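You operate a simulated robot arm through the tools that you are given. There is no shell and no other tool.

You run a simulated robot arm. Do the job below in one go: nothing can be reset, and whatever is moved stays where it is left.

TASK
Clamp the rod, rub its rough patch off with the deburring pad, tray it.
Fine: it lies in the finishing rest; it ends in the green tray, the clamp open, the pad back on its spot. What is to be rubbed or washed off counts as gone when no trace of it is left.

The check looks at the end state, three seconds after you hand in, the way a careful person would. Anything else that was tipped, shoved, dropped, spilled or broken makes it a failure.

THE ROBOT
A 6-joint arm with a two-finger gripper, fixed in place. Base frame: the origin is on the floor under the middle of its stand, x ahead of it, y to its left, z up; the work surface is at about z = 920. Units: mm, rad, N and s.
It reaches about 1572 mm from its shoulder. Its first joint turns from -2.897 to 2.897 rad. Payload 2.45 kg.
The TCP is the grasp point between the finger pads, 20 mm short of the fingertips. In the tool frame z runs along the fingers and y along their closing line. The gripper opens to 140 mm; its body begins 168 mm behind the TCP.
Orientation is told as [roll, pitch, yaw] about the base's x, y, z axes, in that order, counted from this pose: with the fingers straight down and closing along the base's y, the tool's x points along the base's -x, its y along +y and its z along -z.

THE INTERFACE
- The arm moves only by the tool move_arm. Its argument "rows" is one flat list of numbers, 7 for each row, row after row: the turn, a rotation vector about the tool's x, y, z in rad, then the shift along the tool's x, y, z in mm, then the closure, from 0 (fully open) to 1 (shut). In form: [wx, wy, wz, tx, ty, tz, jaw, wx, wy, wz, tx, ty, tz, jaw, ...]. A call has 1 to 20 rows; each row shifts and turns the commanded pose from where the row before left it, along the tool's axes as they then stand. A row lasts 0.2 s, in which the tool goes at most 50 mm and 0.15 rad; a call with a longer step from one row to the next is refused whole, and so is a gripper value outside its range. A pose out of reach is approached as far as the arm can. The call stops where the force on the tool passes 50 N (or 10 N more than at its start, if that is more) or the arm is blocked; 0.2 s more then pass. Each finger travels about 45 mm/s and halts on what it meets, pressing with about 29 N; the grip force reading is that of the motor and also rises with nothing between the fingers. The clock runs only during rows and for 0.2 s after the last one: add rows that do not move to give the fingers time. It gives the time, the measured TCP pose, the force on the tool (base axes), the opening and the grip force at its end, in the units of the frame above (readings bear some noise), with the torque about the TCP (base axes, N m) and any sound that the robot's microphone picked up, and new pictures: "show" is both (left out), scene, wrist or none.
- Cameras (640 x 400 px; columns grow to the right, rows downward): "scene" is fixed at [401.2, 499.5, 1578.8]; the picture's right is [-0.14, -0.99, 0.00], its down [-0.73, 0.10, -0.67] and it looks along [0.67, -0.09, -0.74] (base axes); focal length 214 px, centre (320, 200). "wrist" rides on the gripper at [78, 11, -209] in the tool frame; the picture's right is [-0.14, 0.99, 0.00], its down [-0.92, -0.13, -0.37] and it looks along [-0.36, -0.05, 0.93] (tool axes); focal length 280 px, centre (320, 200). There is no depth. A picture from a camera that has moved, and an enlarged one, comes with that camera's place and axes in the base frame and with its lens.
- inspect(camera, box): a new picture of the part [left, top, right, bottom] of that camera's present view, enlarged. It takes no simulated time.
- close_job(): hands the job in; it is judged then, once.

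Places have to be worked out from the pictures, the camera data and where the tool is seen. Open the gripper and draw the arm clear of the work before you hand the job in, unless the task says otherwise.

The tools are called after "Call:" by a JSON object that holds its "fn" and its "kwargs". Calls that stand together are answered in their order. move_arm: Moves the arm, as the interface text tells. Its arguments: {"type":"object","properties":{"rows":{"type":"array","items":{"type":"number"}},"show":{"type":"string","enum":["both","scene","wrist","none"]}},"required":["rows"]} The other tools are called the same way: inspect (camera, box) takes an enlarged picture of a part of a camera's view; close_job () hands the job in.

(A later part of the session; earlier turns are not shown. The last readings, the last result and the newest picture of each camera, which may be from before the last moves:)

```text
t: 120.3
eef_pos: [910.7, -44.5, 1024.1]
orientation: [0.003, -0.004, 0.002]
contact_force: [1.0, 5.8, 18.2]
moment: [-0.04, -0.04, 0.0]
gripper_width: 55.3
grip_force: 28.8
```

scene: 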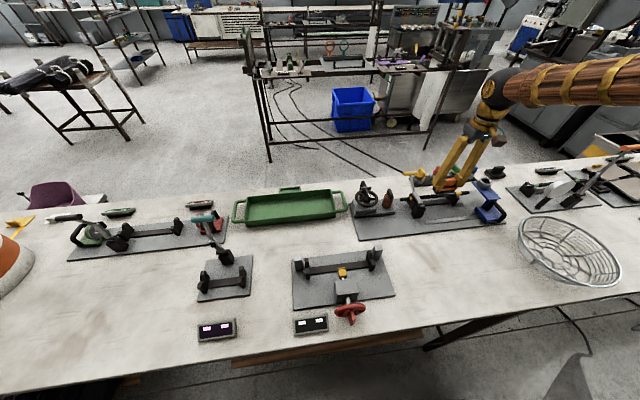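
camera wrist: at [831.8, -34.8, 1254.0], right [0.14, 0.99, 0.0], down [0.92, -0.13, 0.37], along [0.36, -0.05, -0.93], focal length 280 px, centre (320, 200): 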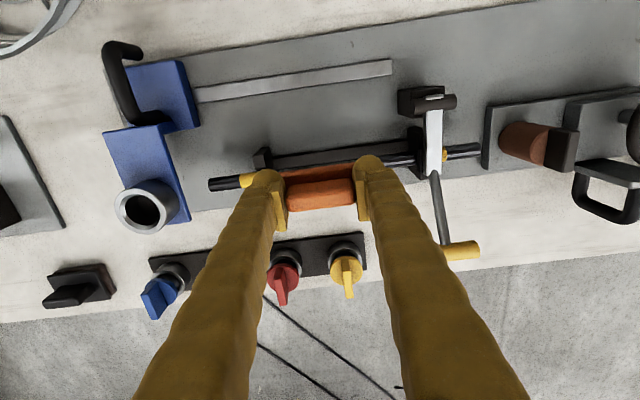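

Now I lift to compare at the same viewpoint again.

Call:
{"fn": "move_arm", "kwargs": {"rows": [0, 0, 0, 0, 0, -18, 0.7, 0, 0, 0, 0, 0, -25, 0.7, 0, 0, 0, 0, 0, -25, 0.7, 0, 0, 0, 0, 0, 0, 0.7], "show": "none"}}

Call:
{"fn": "inspect", "kwargs": {"camera": "wrist", "box": [295, 145, 355, 180]}}

Call:
{"fn": "inspect", "kwargs": {"camera": "scene", "box": [425, 183, 460, 205]}}

```text
t: 121.3
eef_pos: [909.9, -42.6, 1094.5]
orientation: [0.003, -0.004, 0.003]
contact_force: [-0.7, 0.5, -1.7]
moment: [0.01, 0.01, -0.01]
gripper_width: 55.1
grip_force: 29.4
```

```text
10.67 times, centred on (325, 162) of wrist
camera zoom: at [831.6, -34.1, 1301.9], right [0.14, 0.99, 0.0], down [0.92, -0.13, 0.37], along [0.37, -0.05, -0.93], focal length 2991 px, centre (267, 600)
```

zoom: 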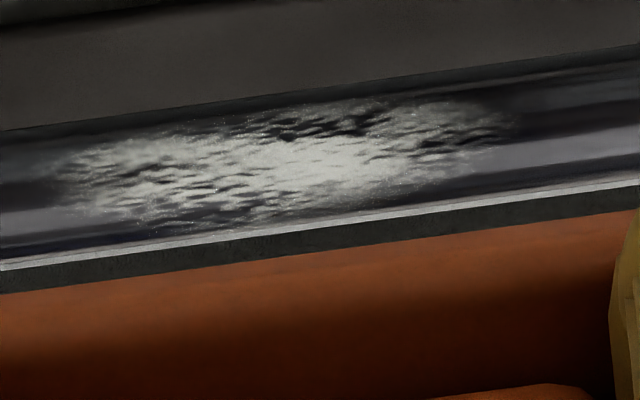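

```text
16.00 times, centred on (442, 194) of scene
camera zoom: at [401.2, 499.5, 1578.8], right [-0.14, -0.99, 0.0], down [-0.73, 0.1, -0.67], along [0.67, -0.09, -0.74], focal length 3432 px, centre (-1640, 296)
```

zoom: 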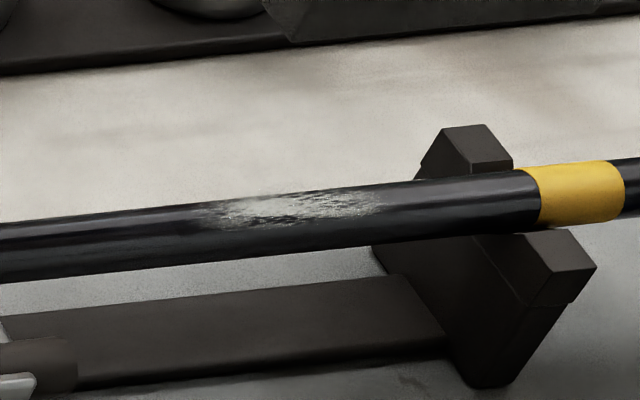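

After ~400 mm more sliding at 30 N the patch texture is unchanged, so the orange block evidently isn't the deburring pad; the other block's brown, fibrous non-woven sole is. I return the orange block to its exact spot first.

Call:
{"fn": "move_arm", "kwargs": {"rows": [0.003, 0.004, 0.002, 0, 0, -36, 0.7, 0, 0, 0, 36.9, 19.1, 0, 0.7, 0, 0, 0, 36.9, 19.1, 0, 0.7, 0, 0, 0, 36.9, 19.1, 0, 0.7, 0, 0, 0, 36.9, 19.1, 0, 0.7, 0, 0, 0, 36.9, 19.1, 0, 0.7, 0, 0, 0, 36.9, 19.1, 0, 0.7, 0, 0, 0, 36.9, 19.1, 0, 0.7, 0, 0, 0, 36.9, 19.1, 0, 0.7, 0, 0, 0, 36.9, 19.1, 0, 0.7, 0, 0, 0, 0, 0, 35, 0.7, 0, 0, 0, 0, 0, 35, 0.7, 0, 0, 0, 0, 0, 35, 0.7, 0, 0, 0, 0, 0, 35, 0.7, 0, 0, 0, 0, 0, 0, 0.7], "show": "both"}}

Call:
{"fn": "inspect", "kwargs": {"camera": "scene", "box": [415, 275, 465, 305]}}

```text
t: 124.5
eef_pos: [580.4, 127.7, 986.6]
orientation: [-0.001, 0.0, -0.001]
contact_force: [-0.3, 0.4, -1.1]
moment: [-0.02, -0.01, 0.01]
gripper_width: 55.0
grip_force: 28.5
camera wrist: at [503.5, 137.8, 1195.5], right [0.14, 0.99, 0.0], down [0.92, -0.13, 0.37], along [0.36, -0.05, -0.93], focal length 280 px, centre (320, 200)
```

scene: 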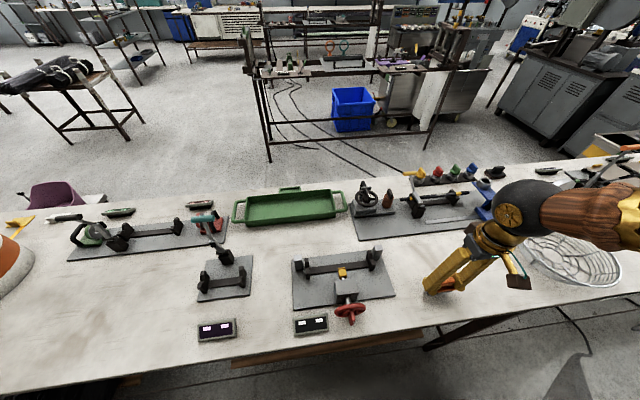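
wrist: 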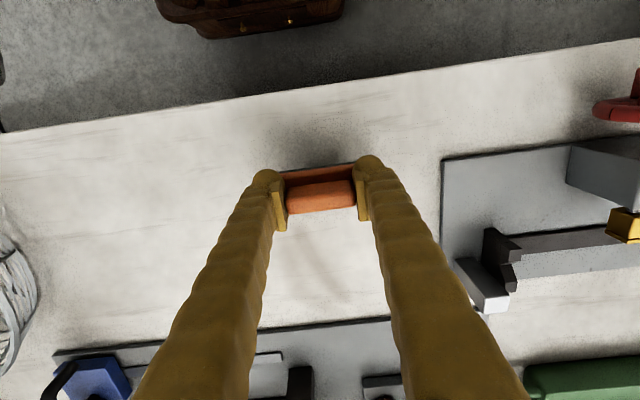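

```text
12.80 times, centred on (440, 290) of scene
camera zoom: at [401.2, 499.5, 1578.8], right [-0.14, -0.99, 0.0], down [-0.73, 0.1, -0.67], along [0.67, -0.09, -0.74], focal length 2745 px, centre (-1216, -952)
```

zoom: 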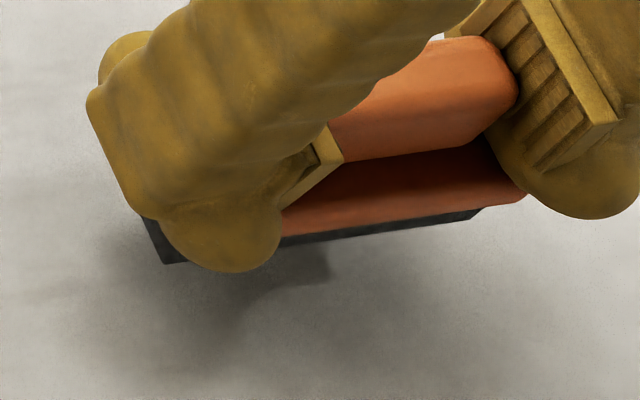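

I lower gently to the table, watching for contact.

Call:
{"fn": "move_arm", "kwargs": {"rows": [0, 0, 0, 0, 0, 5, 0.7, 0, 0, 0, 0, 0, 3, 0.7, 0, 0, 0, 0, 0, 2, 0.7, 0, 0, 0, 0, 0, 1, 0.7, 0, 0, 0, 0, 0, 0, 0.7], "show": "none"}}

Call:
{"fn": "inspect", "kwargs": {"camera": "scene", "box": [415, 275, 465, 305]}}

```text
t: 125.7
eef_pos: [579.0, 128.2, 976.5]
orientation: [0.0, 0.0, -0.001]
contact_force: [-0.5, 0.3, -1.8]
moment: [-0.01, 0.0, -0.01]
gripper_width: 54.9
grip_force: 28.6
```

```text
12.80 times, centred on (440, 290) of scene
camera zoom: at [401.2, 499.5, 1578.8], right [-0.14, -0.99, 0.0], down [-0.73, 0.1, -0.67], along [0.67, -0.09, -0.74], focal length 2745 px, centre (-1216, -952)
```

zoom: 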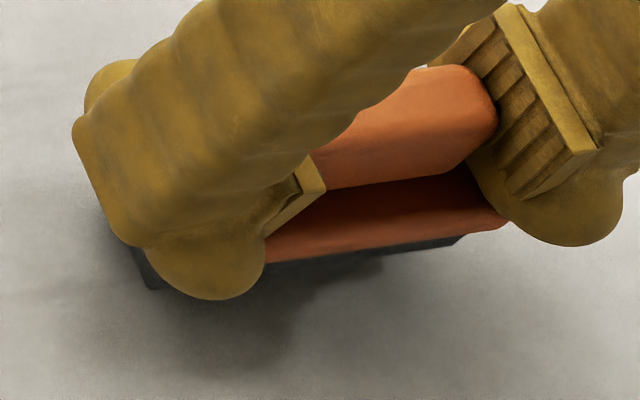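

Call:
{"fn": "move_arm", "kwargs": {"rows": [0, 0, 0, 0, 0, 4, 0.7, 0, 0, 0, 0, 0, 2, 0.7, 0, 0, 0, 0, 0, 1, 0.7, 0, 0, 0, 0, 0, 0, 0.7], "show": "none"}}

Call:
{"fn": "inspect", "kwargs": {"camera": "scene", "box": [415, 275, 465, 305]}}

```text
t: 126.7
eef_pos: [578.2, 127.9, 969.6]
orientation: [0.001, -0.001, 0.0]
contact_force: [0.7, 0.2, -1.0]
moment: [0.03, -0.03, 0.01]
gripper_width: 55.2
grip_force: 29.1
```

```text
12.80 times, centred on (440, 290) of scene
camera zoom: at [401.2, 499.5, 1578.8], right [-0.14, -0.99, 0.0], down [-0.73, 0.1, -0.67], along [0.67, -0.09, -0.74], focal length 2745 px, centre (-1216, -952)
```

zoom: 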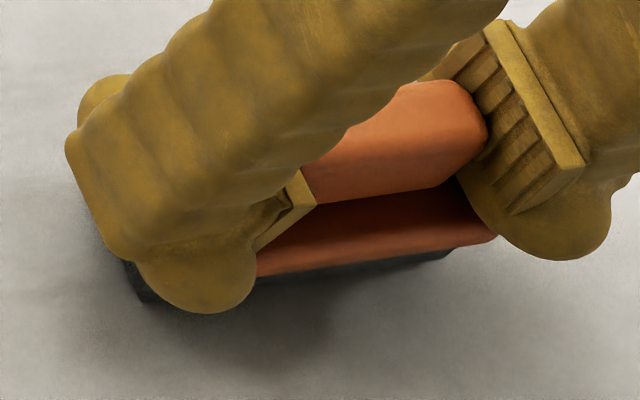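

Call:
{"fn": "move_arm", "kwargs": {"rows": [0, 0, 0, 0, 0, 1, 0.7, 0, 0, 0, 0, 0, 1, 0.7, 0, 0, 0, 0, 0, 0.8, 0.7, 0, 0, 0, 0, 0, 0, 0.7], "show": "none"}}

Call:
{"fn": "inspect", "kwargs": {"camera": "scene", "box": [415, 275, 465, 305]}}

```text
t: 127.7
eef_pos: [579.4, 127.6, 968.7]
orientation: [-0.001, -0.001, -0.002]
contact_force: [-0.8, -0.6, -1.3]
moment: [-0.01, -0.01, 0.02]
gripper_width: 54.9
grip_force: 28.7
```

```text
12.80 times, centred on (440, 290) of scene
camera zoom: at [401.2, 499.5, 1578.8], right [-0.14, -0.99, 0.0], down [-0.73, 0.1, -0.67], along [0.67, -0.09, -0.74], focal length 2745 px, centre (-1216, -952)
```

zoom: 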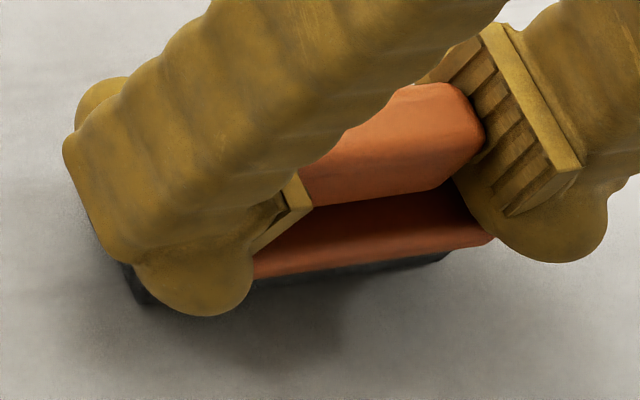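

Call:
{"fn": "move_arm", "kwargs": {"rows": [0, 0, 0, 0, 0, 1, 0.7, 0, 0, 0, 0, 0, 0.8, 0.7, 0, 0, 0, 0, 0, 0, 0.7], "show": "none"}}

```text
t: 128.5
eef_pos: [578.5, 128.5, 965.5]
orientation: [0.0, -0.002, 0.0]
contact_force: [-4.8, -8.9, 38.5]
moment: [-0.21, 0.04, 0.01]
gripper_width: 55.0
grip_force: 29.0
```

Down on the table. I ease off, release, and check placement against the original view.

Call:
{"fn": "move_arm", "kwargs": {"rows": [0, 0, 0, 0, 0, -0.6, 0.7, 0, 0, 0, 0, 0, 0, 0.6, 0, 0, 0, 0, 0, 0, 0.45, 0, 0, 0, 0, 0, 0, 0.3, 0, 0, 0, 0, 0, 0, 0.3], "show": "none"}}

Call:
{"fn": "inspect", "kwargs": {"camera": "scene", "box": [415, 275, 465, 305]}}

Call:
{"fn": "inspect", "kwargs": {"camera": "wrist", "box": [220, 120, 420, 245]}}

```text
t: 129.7
eef_pos: [576.5, 129.0, 966.8]
orientation: [0.0, 0.003, -0.001]
contact_force: [0.6, -0.1, -0.3]
moment: [-0.01, -0.02, -0.02]
gripper_width: 98.0
grip_force: 0.1
```

```text
12.80 times, centred on (440, 290) of scene
camera zoom: at [401.2, 499.5, 1578.8], right [-0.14, -0.99, 0.0], down [-0.73, 0.1, -0.67], along [0.67, -0.09, -0.74], focal length 2745 px, centre (-1216, -952)
```

zoom: 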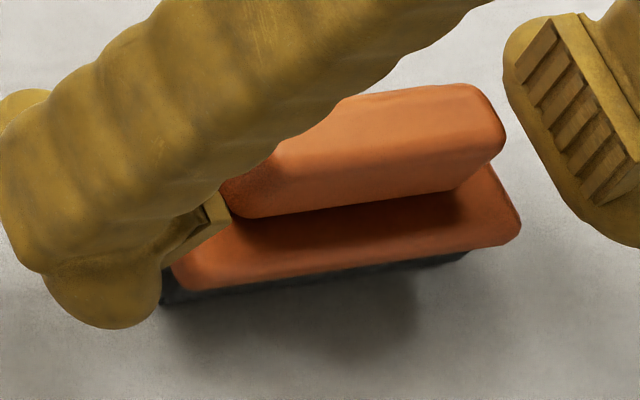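

```text
3.20 times, centred on (320, 182) of wrist
camera zoom: at [500.6, 138.0, 1174.8], right [0.14, 0.99, 0.0], down [0.92, -0.13, 0.37], along [0.36, -0.05, -0.93], focal length 897 px, centre (320, 256)
```

zoom: 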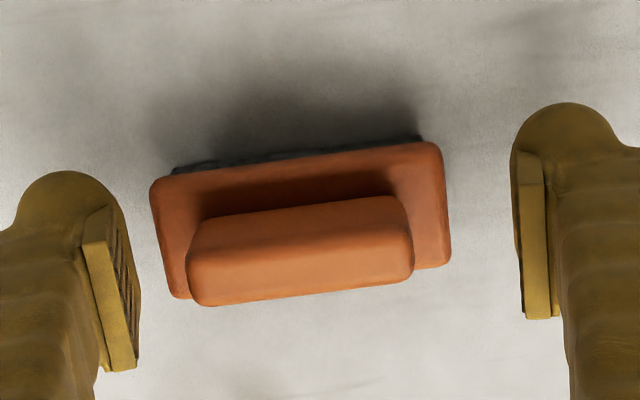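

The pad slid ≈6 mm toward −y during release. While gripped it matched its original place well, so I re-grip here (centring it back) and release in very small steps.

Call:
{"fn": "move_arm", "kwargs": {"rows": [0, 0, 0, 0, 0, 0, 0.45, 0, 0, 0, 0, 0, 0, 0.52, 0, 0, 0, 0, 0, 0, 0.58, 0, 0, 0, 0, 0, 0, 0.62, 0, 0, 0, 0, 0, 0, 0.62], "show": "none"}}

Call:
{"fn": "inspect", "kwargs": {"camera": "scene", "box": [415, 275, 465, 305]}}

```text
t: 130.9
eef_pos: [579.3, 129.0, 966.9]
orientation: [0.0, 0.001, 0.0]
contact_force: [1.3, -4.3, 18.7]
moment: [-0.07, -0.09, -0.05]
gripper_width: 55.3
grip_force: 28.7
```

```text
12.80 times, centred on (440, 290) of scene
camera zoom: at [401.2, 499.5, 1578.8], right [-0.14, -0.99, 0.0], down [-0.73, 0.1, -0.67], along [0.67, -0.09, -0.74], focal length 2745 px, centre (-1216, -952)
```

zoom: 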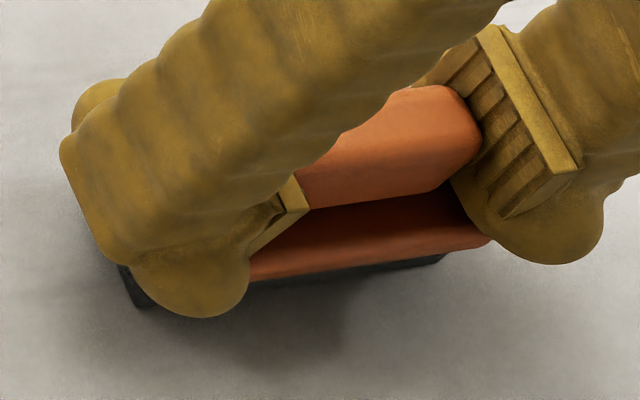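

Pad is back in place; the fingertips were pressing the plate, which dragged it. I relieve the press, loosen minutely, raise the tips off the plate, then open.

Call:
{"fn": "move_arm", "kwargs": {"rows": [0, 0, 0, 0, 0, -0.5, 0.62, 0, 0, 0, 0, 0, -0.4, 0.61, 0, 0, 0, 0, 0, 0, 0.603, 0, 0, 0, 0, 0, 0, 0.6, 0, 0, 0, 0, 0, -1, 0.597, 0, 0, 0, 0, 0, -1, 0.595, 0, 0, 0, 0, 0, 0, 0.595], "show": "none"}}

Call:
{"fn": "inspect", "kwargs": {"camera": "scene", "box": [415, 275, 465, 305]}}

```text
t: 132.5
eef_pos: [577.8, 127.7, 969.7]
orientation: [-0.001, 0.001, 0.0]
contact_force: [0.0, 0.8, 0.8]
moment: [0.03, 0.01, 0.01]
gripper_width: 56.3
grip_force: 0.1
```

```text
12.80 times, centred on (440, 290) of scene
camera zoom: at [401.2, 499.5, 1578.8], right [-0.14, -0.99, 0.0], down [-0.73, 0.1, -0.67], along [0.67, -0.09, -0.74], focal length 2745 px, centre (-1216, -952)
```

zoom: 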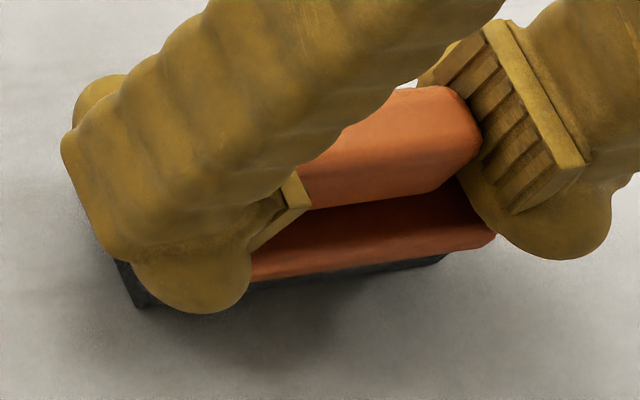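

Call:
{"fn": "move_arm", "kwargs": {"rows": [0, 0, 0, 0, 0, -2, 0.595, 0, 0, 0, 0, 0, -2, 0.59, 0, 0, 0, 0, 0, 0, 0.57, 0, 0, 0, 0, 0, 0, 0.5, 0, 0, 0, 0, 0, 0, 0.35, 0, 0, 0, 0, 0, 0, 0.3], "show": "none"}}

Call:
{"fn": "inspect", "kwargs": {"camera": "scene", "box": [415, 275, 465, 305]}}

Call:
{"fn": "inspect", "kwargs": {"camera": "wrist", "box": [220, 120, 420, 245]}}

```text
t: 133.9
eef_pos: [578.3, 129.8, 974.2]
orientation: [-0.001, 0.001, 0.0]
contact_force: [0.6, -0.4, 0.0]
moment: [0.0, -0.01, 0.03]
gripper_width: 98.1
grip_force: 0.1
```

```text
12.80 times, centred on (440, 290) of scene
camera zoom: at [401.2, 499.5, 1578.8], right [-0.14, -0.99, 0.0], down [-0.73, 0.1, -0.67], along [0.67, -0.09, -0.74], focal length 2745 px, centre (-1216, -952)
```

zoom: 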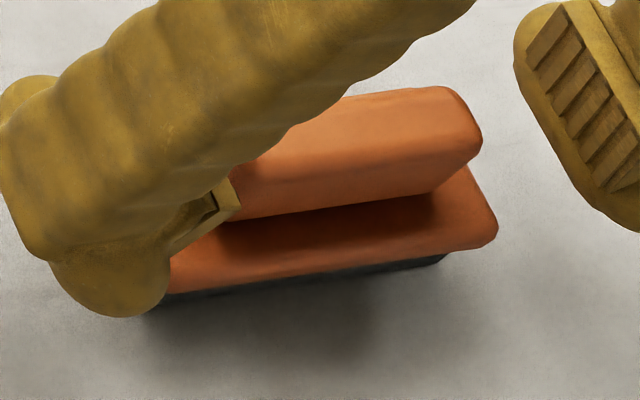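

```text
3.20 times, centred on (320, 182) of wrist
camera zoom: at [500.8, 138.8, 1182.0], right [0.14, 0.99, 0.0], down [0.92, -0.13, 0.37], along [0.36, -0.05, -0.93], focal length 897 px, centre (320, 256)
```

zoom: 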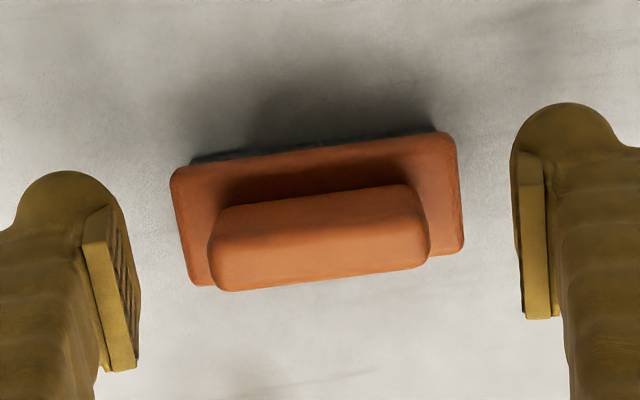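

The orange block is back on its spot (within ~0.5 mm). I lift and go over to the black block with the brown non-woven sole, at about (1032, -400).

Call:
{"fn": "move_arm", "kwargs": {"rows": [0, 0, 0, 0, 0, -41, 0.3, 0, 0, 0, 0, 0, -41, 0.3, 0, 0, 0, 0, 0, -41, 0.3, 0, 0, 0, 0, 0, -41, 0.3, 0, 0, 0, 0, 0, -35, 0.3, 0, 0, 0, -30.3, -35.3, 0, 0.3, 0, 0, 0, -30.3, -35.3, 0, 0.3, 0, 0, 0, -30.3, -35.3, 0, 0.3, 0, 0, 0, -30.3, -35.3, 0, 0.3, 0, 0, 0, -30.3, -35.3, 0, 0.3, 0, 0, 0, -30.3, -35.3, 0, 0.3, 0, 0, 0, -30.3, -35.3, 0, 0.3, 0, 0, 0, -30.3, -35.3, 0, 0.3, 0, 0, 0, -30.3, -35.3, 0, 0.3, 0, 0, 0, -30.3, -35.3, 0, 0.3, 0, 0, 0, -30.3, -35.3, 0, 0.3, 0, 0, 0, -30.3, -35.3, 0, 0.3, 0, 0, 0, -30.3, -35.3, 0, 0.3, 0, 0, 0, -30.3, -35.3, 0, 0.3, 0, 0, 0, -30.3, -35.3, 0, 0.35], "show": "both"}}

Call:
{"fn": "inspect", "kwargs": {"camera": "wrist", "box": [270, 100, 370, 165]}}

Call:
{"fn": "inspect", "kwargs": {"camera": "scene", "box": [415, 275, 465, 305]}}

```text
t: 138.1
eef_pos: [1030.7, -398.3, 1175.4]
orientation: [-0.001, -0.002, -0.002]
contact_force: [-0.7, 0.4, 1.9]
moment: [-0.1, -0.1, 0.0]
gripper_width: 91.2
grip_force: 0.0
camera wrist: at [952.6, -390.0, 1383.7], right [0.14, 0.99, 0.0], down [0.92, -0.13, 0.37], along [0.37, -0.05, -0.93], focal length 280 px, centre (320, 200)
```

scene: 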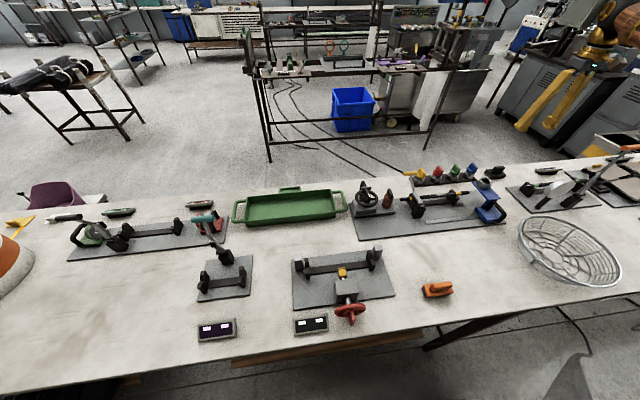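
wrist: 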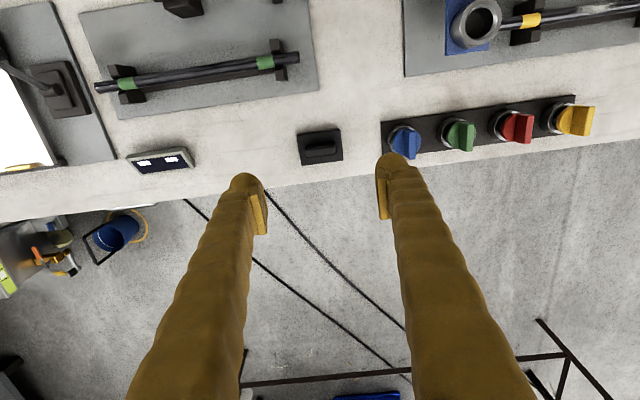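

```text
6.15 times, centred on (320, 132) of wrist
camera zoom: at [952.6, -390.0, 1383.7], right [0.14, 0.99, 0.0], down [0.92, -0.13, 0.37], along [0.37, -0.05, -0.93], focal length 1726 px, centre (320, 615)
```

zoom: 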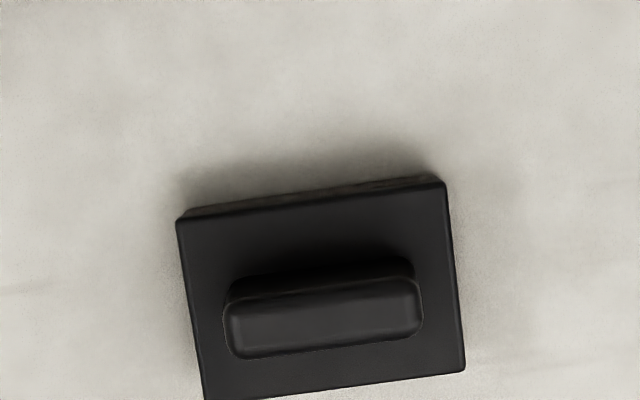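

```text
12.80 times, centred on (440, 290) of scene
camera zoom: at [401.2, 499.5, 1578.8], right [-0.14, -0.99, 0.0], down [-0.73, 0.1, -0.67], along [0.67, -0.09, -0.74], focal length 2745 px, centre (-1216, -952)
```

zoom: 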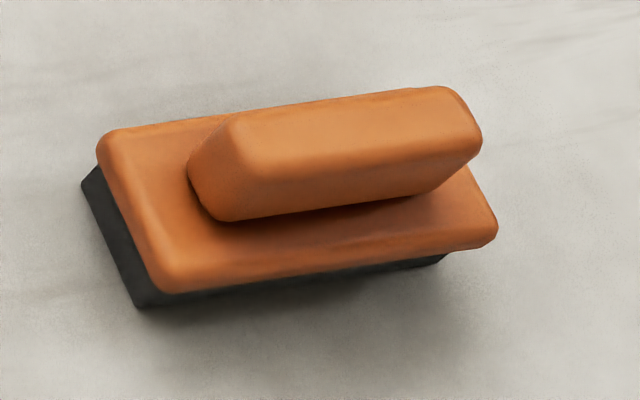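

Orange block looks exactly as originally placed. The black pad's handle is at about TCP+(8, −3) with its top near z≈971; I descend partway and re-check alignment.

Call:
{"fn": "move_arm", "kwargs": {"rows": [0, 0, 0, -8.2, -3.1, 20, 0.35, 0, 0, 0, 0, 0, 40, 0.4, 0, 0, 0, 0, 0, 40, 0.4, 0, 0, 0, 0, 0, 40, 0.4, 0, 0, 0, 0, 0, 20, 0.4, 0, 0, 0, 0, 0, 0, 0.4], "show": "wrist"}}

Call:
{"fn": "inspect", "kwargs": {"camera": "wrist", "box": [220, 120, 420, 245]}}

Call:
{"fn": "inspect", "kwargs": {"camera": "scene", "box": [460, 130, 540, 190]}}

```text
t: 139.5
eef_pos: [1039.4, -405.8, 1013.4]
orientation: [0.0, 0.0, 0.0]
contact_force: [0.0, -0.2, -0.4]
moment: [0.0, 0.01, -0.02]
gripper_width: 84.2
grip_force: 0.0
camera wrist: at [962.2, -396.5, 1221.6], right [0.14, 0.99, 0.0], down [0.92, -0.13, 0.37], along [0.36, -0.05, -0.93], focal length 280 px, centre (320, 200)
```

wrist: 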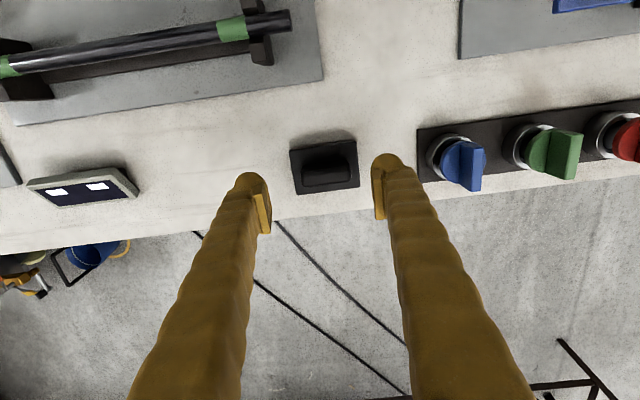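

```text
3.20 times, centred on (320, 182) of wrist
camera zoom: at [962.2, -396.5, 1221.6], right [0.14, 0.99, 0.0], down [0.92, -0.13, 0.37], along [0.36, -0.05, -0.93], focal length 897 px, centre (320, 256)
```

zoom: 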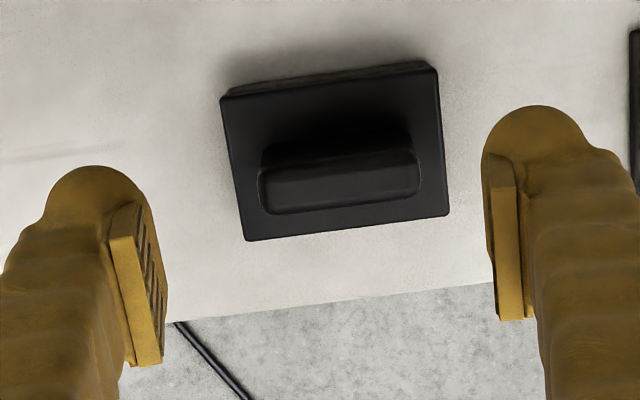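

```text
6.67 times, centred on (500, 160) of scene
camera zoom: at [401.2, 499.5, 1578.8], right [-0.14, -0.99, 0.0], down [-0.73, 0.1, -0.67], along [0.67, -0.09, -0.74], focal length 1430 px, centre (-880, 467)
```

zoom: 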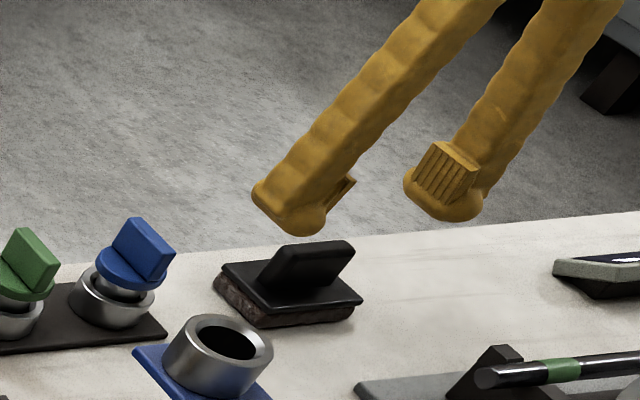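

Call:
{"fn": "move_arm", "kwargs": {"rows": [0, 0, 0, 0.5, 4.4, 15, 0.4, 0, 0, 0, 0, 0, 15, 0.4, 0, 0, 0, 0, 0, 10, 0.4, 0, 0, 0, 0, 0, 0, 0.4], "show": "none"}}

Call:
{"fn": "inspect", "kwargs": {"camera": "wrist", "box": [220, 120, 420, 245]}}

Call:
{"fn": "inspect", "kwargs": {"camera": "scene", "box": [460, 130, 540, 190]}}

```text
t: 140.5
eef_pos: [1040.7, -400.0, 971.7]
orientation: [-0.001, 0.0, 0.001]
contact_force: [0.6, -0.3, -0.4]
moment: [0.03, 0.03, 0.0]
gripper_width: 84.0
grip_force: 0.1
```

```text
3.20 times, centred on (320, 182) of wrist
camera zoom: at [962.7, -391.0, 1181.4], right [0.14, 0.99, 0.0], down [0.92, -0.13, 0.37], along [0.36, -0.05, -0.93], focal length 897 px, centre (320, 256)
```

zoom: 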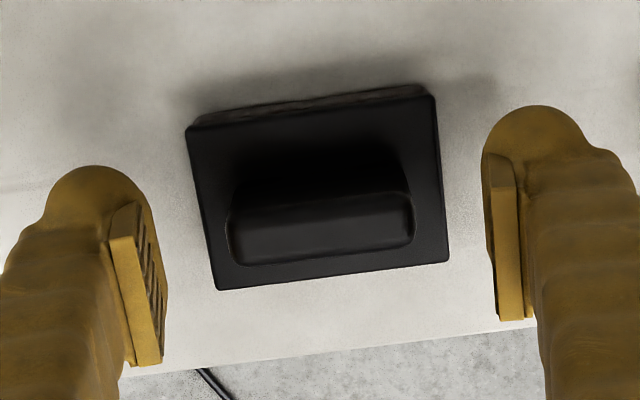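

```text
6.67 times, centred on (500, 160) of scene
camera zoom: at [401.2, 499.5, 1578.8], right [-0.14, -0.99, 0.0], down [-0.73, 0.1, -0.67], along [0.67, -0.09, -0.74], focal length 1430 px, centre (-880, 467)
```

zoom: 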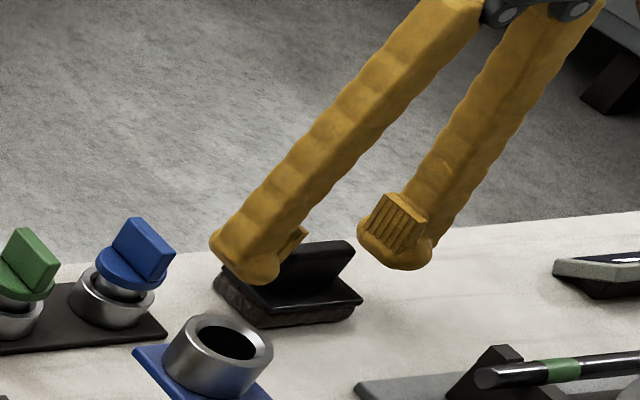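

Aligned to within ~1 mm. I lower ~9 mm more and close on the handle.

Call:
{"fn": "move_arm", "kwargs": {"rows": [0, 0, 0, 1.5, 1, 5, 0.4, 0, 0, 0, 0, 0, 4, 0.4, 0, 0, 0, 0, 0, 0, 0.45, 0, 0, 0, 0, 0, 0, 0.55, 0, 0, 0, 0, 0, 0, 0.65, 0, 0, 0, 0, 0, 0, 0.73, 0, 0, 0, 0, 0, 0, 0.75, 0, 0, 0, 0, 0, 0, 0.75], "show": "none"}}

Call:
{"fn": "inspect", "kwargs": {"camera": "wrist", "box": [220, 120, 420, 245]}}

Call:
{"fn": "inspect", "kwargs": {"camera": "scene", "box": [460, 130, 540, 190]}}

```text
t: 142.3
eef_pos: [1039.8, -399.2, 962.9]
orientation: [-0.001, -0.001, -0.002]
contact_force: [0.8, 0.4, -0.3]
moment: [0.0, -0.01, -0.01]
gripper_width: 47.8
grip_force: 28.7
```

```text
3.20 times, centred on (320, 182) of wrist
camera zoom: at [962.0, -390.1, 1171.4], right [0.14, 0.99, 0.0], down [0.92, -0.13, 0.37], along [0.36, -0.05, -0.93], focal length 897 px, centre (320, 256)
```

zoom: 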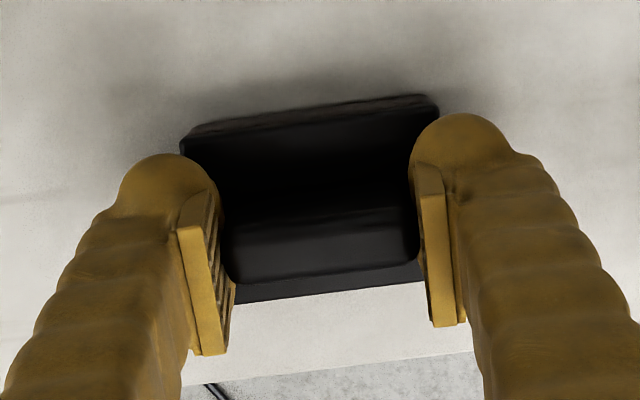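

```text
6.67 times, centred on (500, 160) of scene
camera zoom: at [401.2, 499.5, 1578.8], right [-0.14, -0.99, 0.0], down [-0.73, 0.1, -0.67], along [0.67, -0.09, -0.74], focal length 1430 px, centre (-880, 467)
```

zoom: 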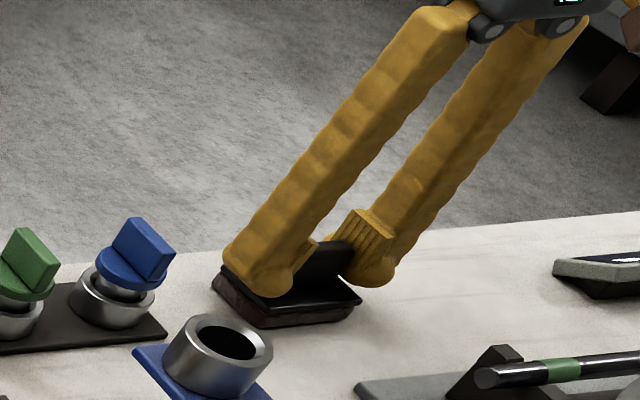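

Firm grip on the black pad (47.8 mm, no disturbance). I lift it and carry it to above the patch.

Call:
{"fn": "move_arm", "kwargs": {"rows": [0, 0, 0, 0, 0, -10, 0.75, 0, 0, 0, 0, 0, -30, 0.75, 0, 0, 0, 0, 0, -40, 0.75, 0, 0, 0, 0, 0, -40, 0.75, 0, 0, 0, 0, 0, -47, 0.75, 0, 0, 0, 14.3, 39.7, 0, 0.75, 0, 0, 0, 14.3, 39.7, 0, 0.75, 0, 0, 0, 14.3, 39.7, 0, 0.75, 0, 0, 0, 14.3, 39.7, 0, 0.75, 0, 0, 0, 14.3, 39.7, 0, 0.75, 0, 0, 0, 14.3, 39.7, 0, 0.75, 0, 0, 0, 14.3, 39.7, 0, 0.75, 0, 0, 0, 14.3, 39.7, 0, 0.75, 0, 0, 0, 14.3, 39.7, 0, 0.75, 0, 0, 0, 0, 0, 0, 0.75], "show": "both"}}

Call:
{"fn": "inspect", "kwargs": {"camera": "wrist", "box": [200, 100, 440, 250]}}

Call:
{"fn": "inspect", "kwargs": {"camera": "scene", "box": [420, 130, 500, 190]}}

```text
t: 145.5
eef_pos: [910.9, -41.9, 1132.6]
orientation: [-0.001, 0.0, -0.001]
contact_force: [0.6, 0.1, -1.0]
moment: [0.01, -0.03, 0.0]
gripper_width: 47.6
grip_force: 28.3
camera wrist: at [833.1, -31.8, 1340.3], right [0.14, 0.99, 0.0], down [0.92, -0.13, 0.37], along [0.36, -0.05, -0.93], focal length 280 px, centre (320, 200)
```

scene: 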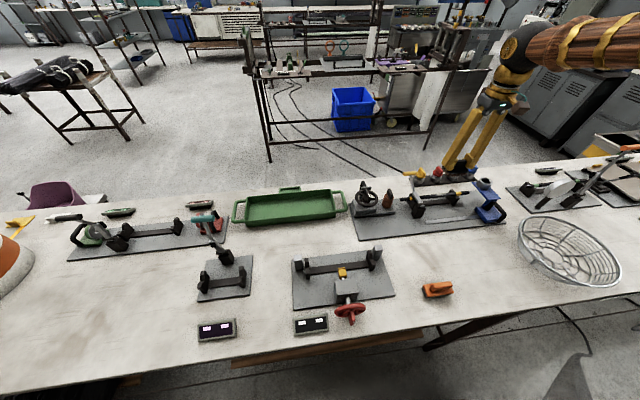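
wrist: 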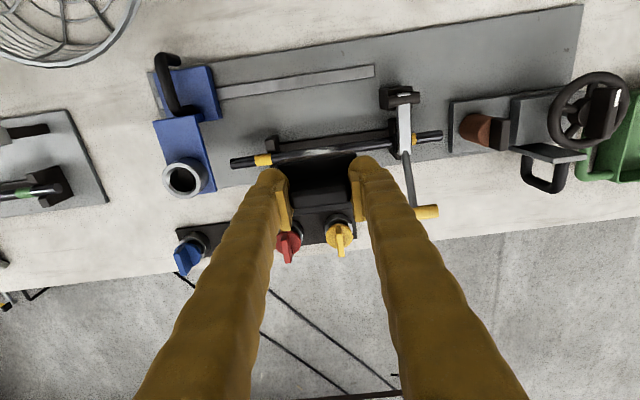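

```text
2.67 times, centred on (320, 175) of wrist
camera zoom: at [833.1, -31.8, 1340.3], right [0.14, 0.99, 0.0], down [0.92, -0.13, 0.37], along [0.36, -0.05, -0.93], focal length 748 px, centre (320, 267)
```

zoom: 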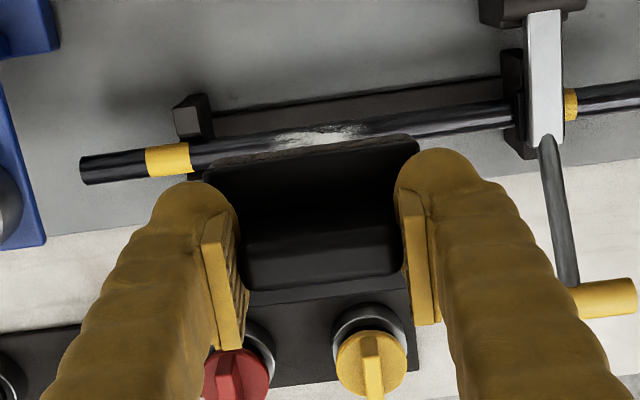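

```text
6.67 times, centred on (460, 160) of scene
camera zoom: at [401.2, 499.5, 1578.8], right [-0.14, -0.99, 0.0], down [-0.73, 0.1, -0.67], along [0.67, -0.09, -0.74], focal length 1430 px, centre (-613, 467)
```

zoom: 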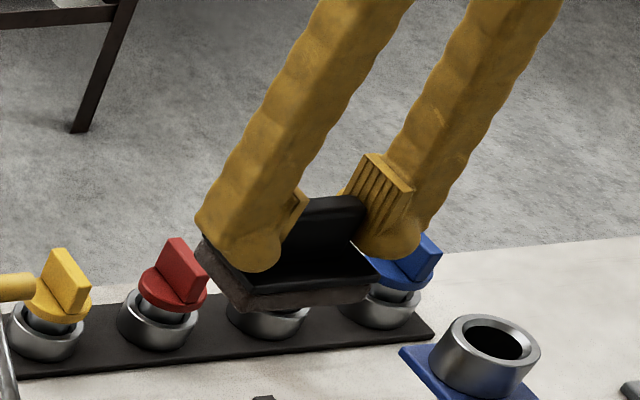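

I lower the black pad to just above the rod and then creep to contact.

Call:
{"fn": "move_arm", "kwargs": {"rows": [0, 0, 0, 0, 0, 35, 0.75, 0, 0, 0, 0, 0, 35, 0.75, 0, 0, 0, 0, 0, 25, 0.75, 0, 0, 0, 0, 0, 3, 0.75, 0, 0, 0, 0, 0, 2, 0.75, 0, 0, 0, 0, 0, 0, 0.75], "show": "none"}}

Call:
{"fn": "inspect", "kwargs": {"camera": "scene", "box": [415, 165, 485, 215]}}

```text
t: 146.9
eef_pos: [911.0, -42.7, 1030.8]
orientation: [-0.001, 0.0, -0.001]
contact_force: [0.1, 0.5, -0.7]
moment: [-0.03, 0.01, 0.0]
gripper_width: 47.8
grip_force: 28.4
```

```text
8.00 times, centred on (450, 190) of scene
camera zoom: at [401.2, 499.5, 1578.8], right [-0.14, -0.99, 0.0], down [-0.73, 0.1, -0.67], along [0.67, -0.09, -0.74], focal length 1716 px, centre (-720, 280)
```

zoom: 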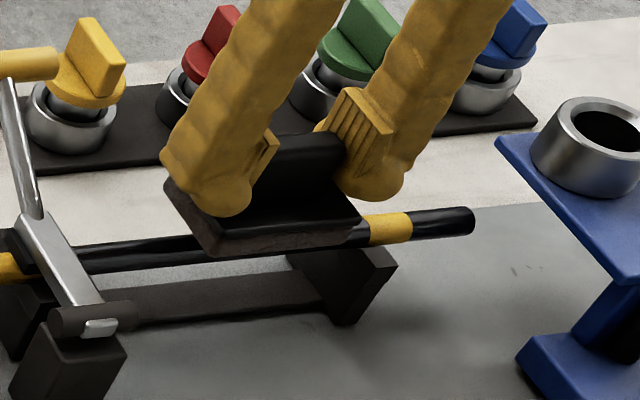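

Call:
{"fn": "move_arm", "kwargs": {"rows": [0, 0, 0, 0, 0, 2, 0.75, 0, 0, 0, 0, 0, 2, 0.75, 0, 0, 0, 0, 0, 1, 0.75, 0, 0, 0, 0, 0, 1, 0.75, 0, 0, 0, 0, 0, 0, 0.75], "show": "none"}}

```text
t: 148.1
eef_pos: [911.8, -42.1, 1022.9]
orientation: [0.001, 0.002, 0.001]
contact_force: [-0.2, 0.2, -0.4]
moment: [-0.02, 0.02, -0.01]
gripper_width: 47.6
grip_force: 29.1
```

Call:
{"fn": "move_arm", "kwargs": {"rows": [0, 0, 0, 0, 0, 1, 0.75, 0, 0, 0, 0, 0, 1, 0.75, 0, 0, 0, 0, 0, 0, 0.75], "show": "none"}}

```text
t: 148.9
eef_pos: [911.8, -41.0, 1021.7]
orientation: [0.001, 0.0, -0.001]
contact_force: [-0.3, 0.3, -1.1]
moment: [0.01, -0.01, 0.04]
gripper_width: 47.8
grip_force: 29.3
```

Call:
{"fn": "move_arm", "kwargs": {"rows": [0, 0, 0, 0, 0, 1, 0.75, 0, 0, 0, 0, 0, 0.5, 0.75, 0, 0, 0, 0, 0, 0, 0.75], "show": "none"}}

```text
t: 149.7
eef_pos: [910.6, -41.7, 1021.0]
orientation: [0.0, 0.0, 0.0]
contact_force: [0.6, 0.6, 2.5]
moment: [-0.04, -0.05, -0.01]
gripper_width: 47.8
grip_force: 28.9
```

First touch. I press lightly and make a short trial of strokes to see whether this pad works.

Call:
{"fn": "move_arm", "kwargs": {"rows": [0, 0, 0, 0, 0, 0.6, 0.75, 0, 0, 0, 0, 6, 0, 0.75, 0, 0, 0, 0, 6, 0, 0.75, 0, 0, 0, 0, -6, 0, 0.75, 0, 0, 0, 0, -6, 0, 0.75, 0, 0, 0, 0, 6, 0, 0.75, 0, 0, 0, 0, 6, 0, 0.75, 0, 0, 0, 0, -6, 0, 0.75, 0, 0, 0, 0, -6, 0, 0.75, 0, 0, 0, 0, 0, 0, 0.75], "show": "none"}}

Call:
{"fn": "move_arm", "kwargs": {"rows": [0, 0, 0, 0, 0, -20, 0.75, 0, 0, 0, 0, 0, -25, 0.75, 0, 0, 0, 0, 0, -25, 0.75, 0, 0, 0, 0, 0, 0, 0.75], "show": "none"}}

Call:
{"fn": "inspect", "kwargs": {"camera": "scene", "box": [425, 183, 460, 205]}}

Call:
{"fn": "inspect", "kwargs": {"camera": "wrist", "box": [285, 130, 365, 175]}}

```text
t: 151.9
eef_pos: [909.6, -42.2, 1020.4]
orientation: [-0.001, 0.002, -0.001]
contact_force: [-1.1, 2.0, 5.8]
moment: [0.06, 0.03, 0.0]
gripper_width: 47.5
grip_force: 28.9
```

```text
t: 152.9
eef_pos: [909.3, -42.6, 1092.2]
orientation: [0.0, 0.0, -0.001]
contact_force: [0.2, 0.3, -0.4]
moment: [-0.02, -0.02, 0.03]
gripper_width: 47.5
grip_force: 28.6
```

```text
16.00 times, centred on (442, 194) of scene
camera zoom: at [401.2, 499.5, 1578.8], right [-0.14, -0.99, 0.0], down [-0.73, 0.1, -0.67], along [0.67, -0.09, -0.74], focal length 3432 px, centre (-1640, 296)
```

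zoom: 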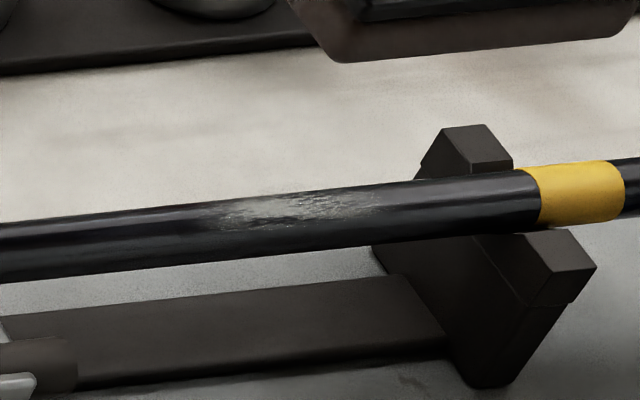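

```text
8.00 times, centred on (325, 152) of wrist
camera zoom: at [832.6, -32.9, 1300.6], right [0.14, 0.99, 0.0], down [0.92, -0.13, 0.37], along [0.36, -0.05, -0.93], focal length 2243 px, centre (280, 580)
```

zoom: 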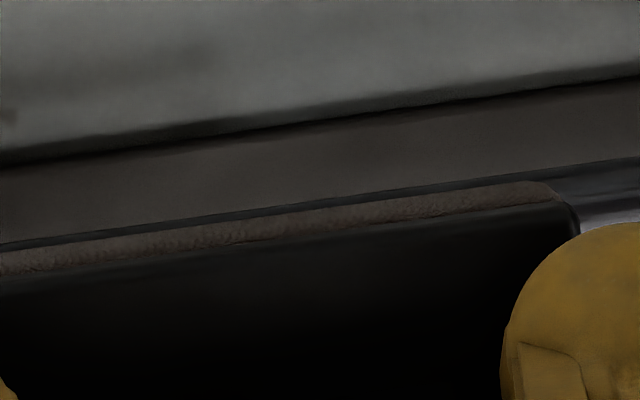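

The patch is clearly dimmer after just a few light strokes — this is the deburring pad. I go back down and rub on.

Call:
{"fn": "move_arm", "kwargs": {"rows": [0, 0, 0, 0, 0, 25, 0.75, 0, 0, 0, 0, 0, 25, 0.75, 0, 0, 0, 0, 0, 17, 0.75, 0, 0, 0, 0, 0, 3, 0.75, 0, 0, 0, 0, 0, 0.4, 0.75, 0, 0, 0, 0, 6, 0, 0.75, 0, 0, 0, 0, 6, 0, 0.75, 0, 0, 0, 0, -6, 0, 0.75, 0, 0, 0, 0, -6, 0, 0.75, 0, 0, 0, 0, -6, 0, 0.75, 0, 0, 0, 0, 6, 0, 0.75, 0, 0, 0, 0, 6, 0, 0.75, 0, 0, 0, 0, 6, 0, 0.75, 0, 0, 0, 0, -6, 0, 0.75, 0, 0, 0, 0, -6, 0, 0.75, 0, 0, 0, 0, -6, 0, 0.75, 0, 0, 0, 0, 6, 0, 0.75, 0, 0, 0, 0, 0, 0, 0.75], "show": "none"}}

```text
t: 156.7
eef_pos: [910.0, -44.2, 1020.1]
orientation: [0.0, 0.001, 0.0]
contact_force: [-0.4, -5.0, 12.6]
moment: [-0.15, 0.04, 0.0]
gripper_width: 47.9
grip_force: 29.2
```

Call:
{"fn": "move_arm", "kwargs": {"rows": [0, 0, 0, 0, 7, 0, 0.75, 0, 0, 0, 0, 7, 0, 0.75, 0, 0, 0, 0, -7, 0, 0.75, 0, 0, 0, 0, -7, 0, 0.75, 0, 0, 0, 0, -7, 0, 0.75, 0, 0, 0, 0, 7, 0, 0.75, 0, 0, 0, 0, 7, 0, 0.75, 0, 0, 0, 0, 7, 0, 0.75, 0, 0, 0, 0, -7, 0, 0.75, 0, 0, 0, 0, -7, 0, 0.75, 0, 0, 0, 0, -7, 0, 0.75, 0, 0, 0, 0, 7, 0, 0.75, 0, 0, 0, 0, 7, 0, 0.75, 0, 0, 0, 0, -7, 0, 0.75, 0, 0, 0, 0, 0, -20, 0.75, 0, 0, 0, 0, 0, -25, 0.75, 0, 0, 0, 0, 0, -25, 0.75, 0, 0, 0, 0, 0, 0, 0.75], "show": "none"}}

Call:
{"fn": "inspect", "kwargs": {"camera": "scene", "box": [425, 183, 460, 205]}}

```text
t: 160.5
eef_pos: [909.2, -43.2, 1088.0]
orientation: [0.0, 0.0, 0.002]
contact_force: [0.3, -0.9, 0.1]
moment: [0.02, 0.03, -0.02]
gripper_width: 47.5
grip_force: 29.0
```

```text
16.00 times, centred on (442, 194) of scene
camera zoom: at [401.2, 499.5, 1578.8], right [-0.14, -0.99, 0.0], down [-0.73, 0.1, -0.67], along [0.67, -0.09, -0.74], focal length 3432 px, centre (-1640, 296)
```

zoom: 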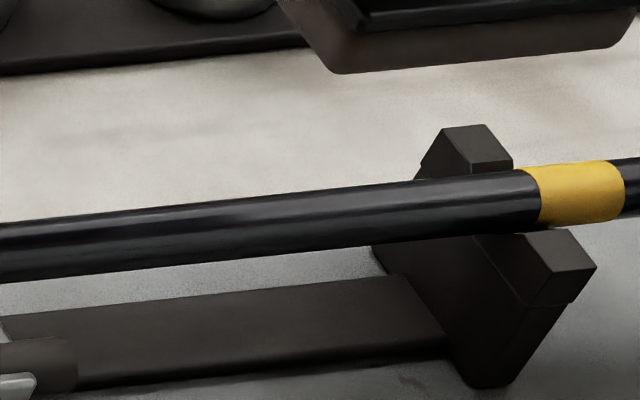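

The patch is gone from this view. To be sure no faint trace is left, I add one more bout, then lift and also look with the wrist camera.

Call:
{"fn": "move_arm", "kwargs": {"rows": [0, 0, 0, 0, 0, 25, 0.75, 0, 0, 0, 0, 0, 25, 0.75, 0, 0, 0, 0, 0, 17, 0.75, 0, 0, 0, 0, 0, 3, 0.75, 0, 0, 0, 0, 0, 0.2, 0.75, 0, 0, 0, 0, 7, 0, 0.75, 0, 0, 0, 0, 7, 0, 0.75, 0, 0, 0, 0, -7, 0, 0.75, 0, 0, 0, 0, -7, 0, 0.75, 0, 0, 0, 0, -7, 0, 0.75, 0, 0, 0, 0, -5, 0, 0.75, 0, 0, 0, 0, 5, 0, 0.75, 0, 0, 0, 0, 7, 0, 0.75, 0, 0, 0, 0, 7, 0, 0.75, 0, 0, 0, 0, 7, 0, 0.75, 0, 0, 0, 0, -7, 0, 0.75, 0, 0, 0, 0, -7, 0, 0.75, 0, 0, 0, 0, 0, 0, 0.75], "show": "none"}}

```text
t: 164.3
eef_pos: [911.5, -42.2, 1020.0]
orientation: [0.0, -0.001, -0.001]
contact_force: [0.1, 3.0, 9.4]
moment: [0.11, -0.01, -0.01]
gripper_width: 47.4
grip_force: 29.3
```

Call:
{"fn": "move_arm", "kwargs": {"rows": [0, 0, 0, 0, 0, -25, 0.75, 0, 0, 0, 0, 0, -40, 0.75, 0, 0, 0, 0, 0, -45.7, 0.75, 0, 0, 0, -20, 0, 0, 0.75, 0, 0, 0, 0, 0, 0, 0.75], "show": "none"}}

Call:
{"fn": "inspect", "kwargs": {"camera": "scene", "box": [425, 183, 460, 205]}}

Call:
{"fn": "inspect", "kwargs": {"camera": "wrist", "box": [270, 110, 370, 165]}}

Call:
{"fn": "inspect", "kwargs": {"camera": "wrist", "box": [200, 80, 440, 230]}}

```text
t: 165.5
eef_pos: [927.4, -42.7, 1126.8]
orientation: [0.0, 0.003, 0.0]
contact_force: [0.0, 0.4, -1.7]
moment: [-0.03, 0.02, -0.02]
gripper_width: 47.6
grip_force: 28.9
```

```text
16.00 times, centred on (442, 194) of scene
camera zoom: at [401.2, 499.5, 1578.8], right [-0.14, -0.99, 0.0], down [-0.73, 0.1, -0.67], along [0.67, -0.09, -0.74], focal length 3432 px, centre (-1640, 296)
```

zoom: 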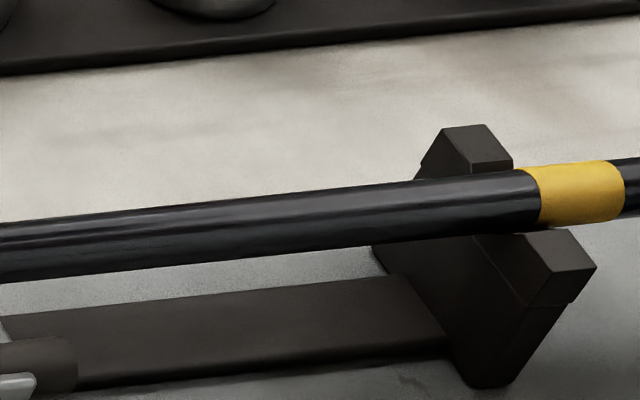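

```text
6.40 times, centred on (320, 138) of wrist
camera zoom: at [850.4, -32.9, 1336.1], right [0.14, 0.99, 0.0], down [0.92, -0.13, 0.37], along [0.36, -0.05, -0.93], focal length 1794 px, centre (320, 600)
```

zoom: 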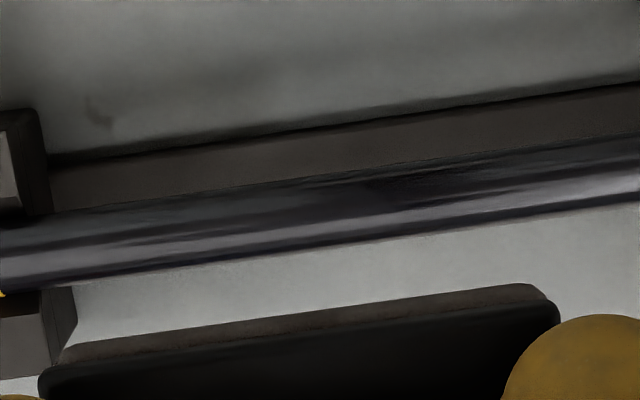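

```text
2.67 times, centred on (320, 155) of wrist
camera zoom: at [850.4, -32.9, 1336.1], right [0.14, 0.99, 0.0], down [0.92, -0.13, 0.37], along [0.36, -0.05, -0.93], focal length 748 px, centre (320, 320)
```

zoom: 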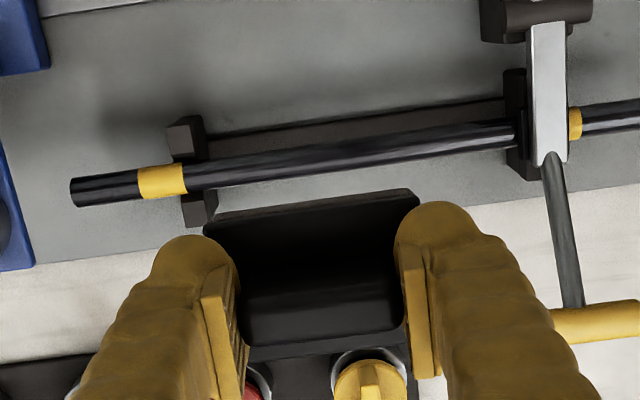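

Both views show clean rod with no trace. Now I return the black pad along the exact reverse path to its spot.

Call:
{"fn": "move_arm", "kwargs": {"rows": [0, 0, 0, -12.08, -39.7, 0, 0.75, 0, 0, 0, -12.08, -39.7, 0, 0.75, 0, 0, 0, -12.08, -39.7, 0, 0.75, 0, 0, 0, -12.08, -39.7, 0, 0.75, 0, 0, 0, -12.08, -39.7, 0, 0.75, 0, 0, 0, -12.08, -39.7, 0, 0.75, 0, 0, 0, -12.08, -39.7, 0, 0.75, 0, 0, 0, -12.08, -39.7, 0, 0.75, 0, 0, 0, -12.06, -39.7, 0, 0.75, 0, 0, 0, 0, 0, 40, 0.75, 0, 0, 0, 0, 0, 40, 0.75, 0, 0, 0, 0, 0, 40, 0.75, 0, 0, 0, 0, 0, 30, 0.75, 0, 0, 0, 0, 0, 10, 0.75, 0, 0, 0, 0, 0, 0, 0.75], "show": "none"}}

Call:
{"fn": "inspect", "kwargs": {"camera": "scene", "box": [460, 130, 540, 190]}}

Call:
{"fn": "inspect", "kwargs": {"camera": "scene", "box": [480, 155, 520, 185]}}

```text
t: 168.7
eef_pos: [1039.1, -400.0, 968.7]
orientation: [-0.001, 0.0, 0.001]
contact_force: [0.6, 0.5, -0.9]
moment: [-0.04, 0.0, -0.02]
gripper_width: 47.7
grip_force: 28.8
```

```text
6.67 times, centred on (500, 160) of scene
camera zoom: at [401.2, 499.5, 1578.8], right [-0.14, -0.99, 0.0], down [-0.73, 0.1, -0.67], along [0.67, -0.09, -0.74], focal length 1430 px, centre (-880, 467)
```

zoom: 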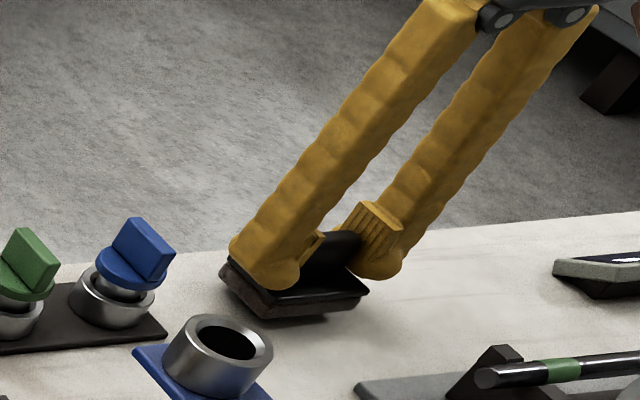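

```text
13.33 times, centred on (500, 170) of scene
camera zoom: at [401.2, 499.5, 1578.8], right [-0.14, -0.99, 0.0], down [-0.73, 0.1, -0.67], along [0.67, -0.09, -0.74], focal length 2860 px, centre (-2080, 600)
```

zoom: 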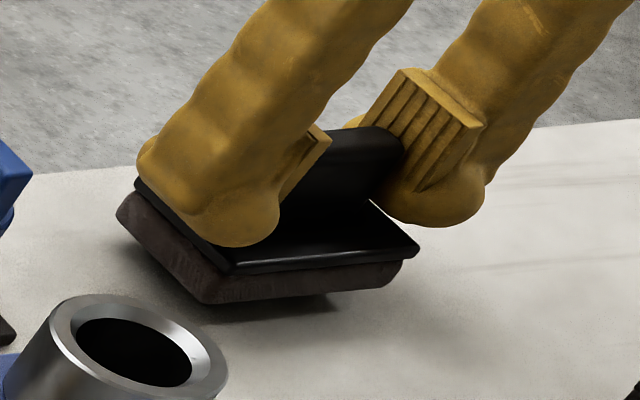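

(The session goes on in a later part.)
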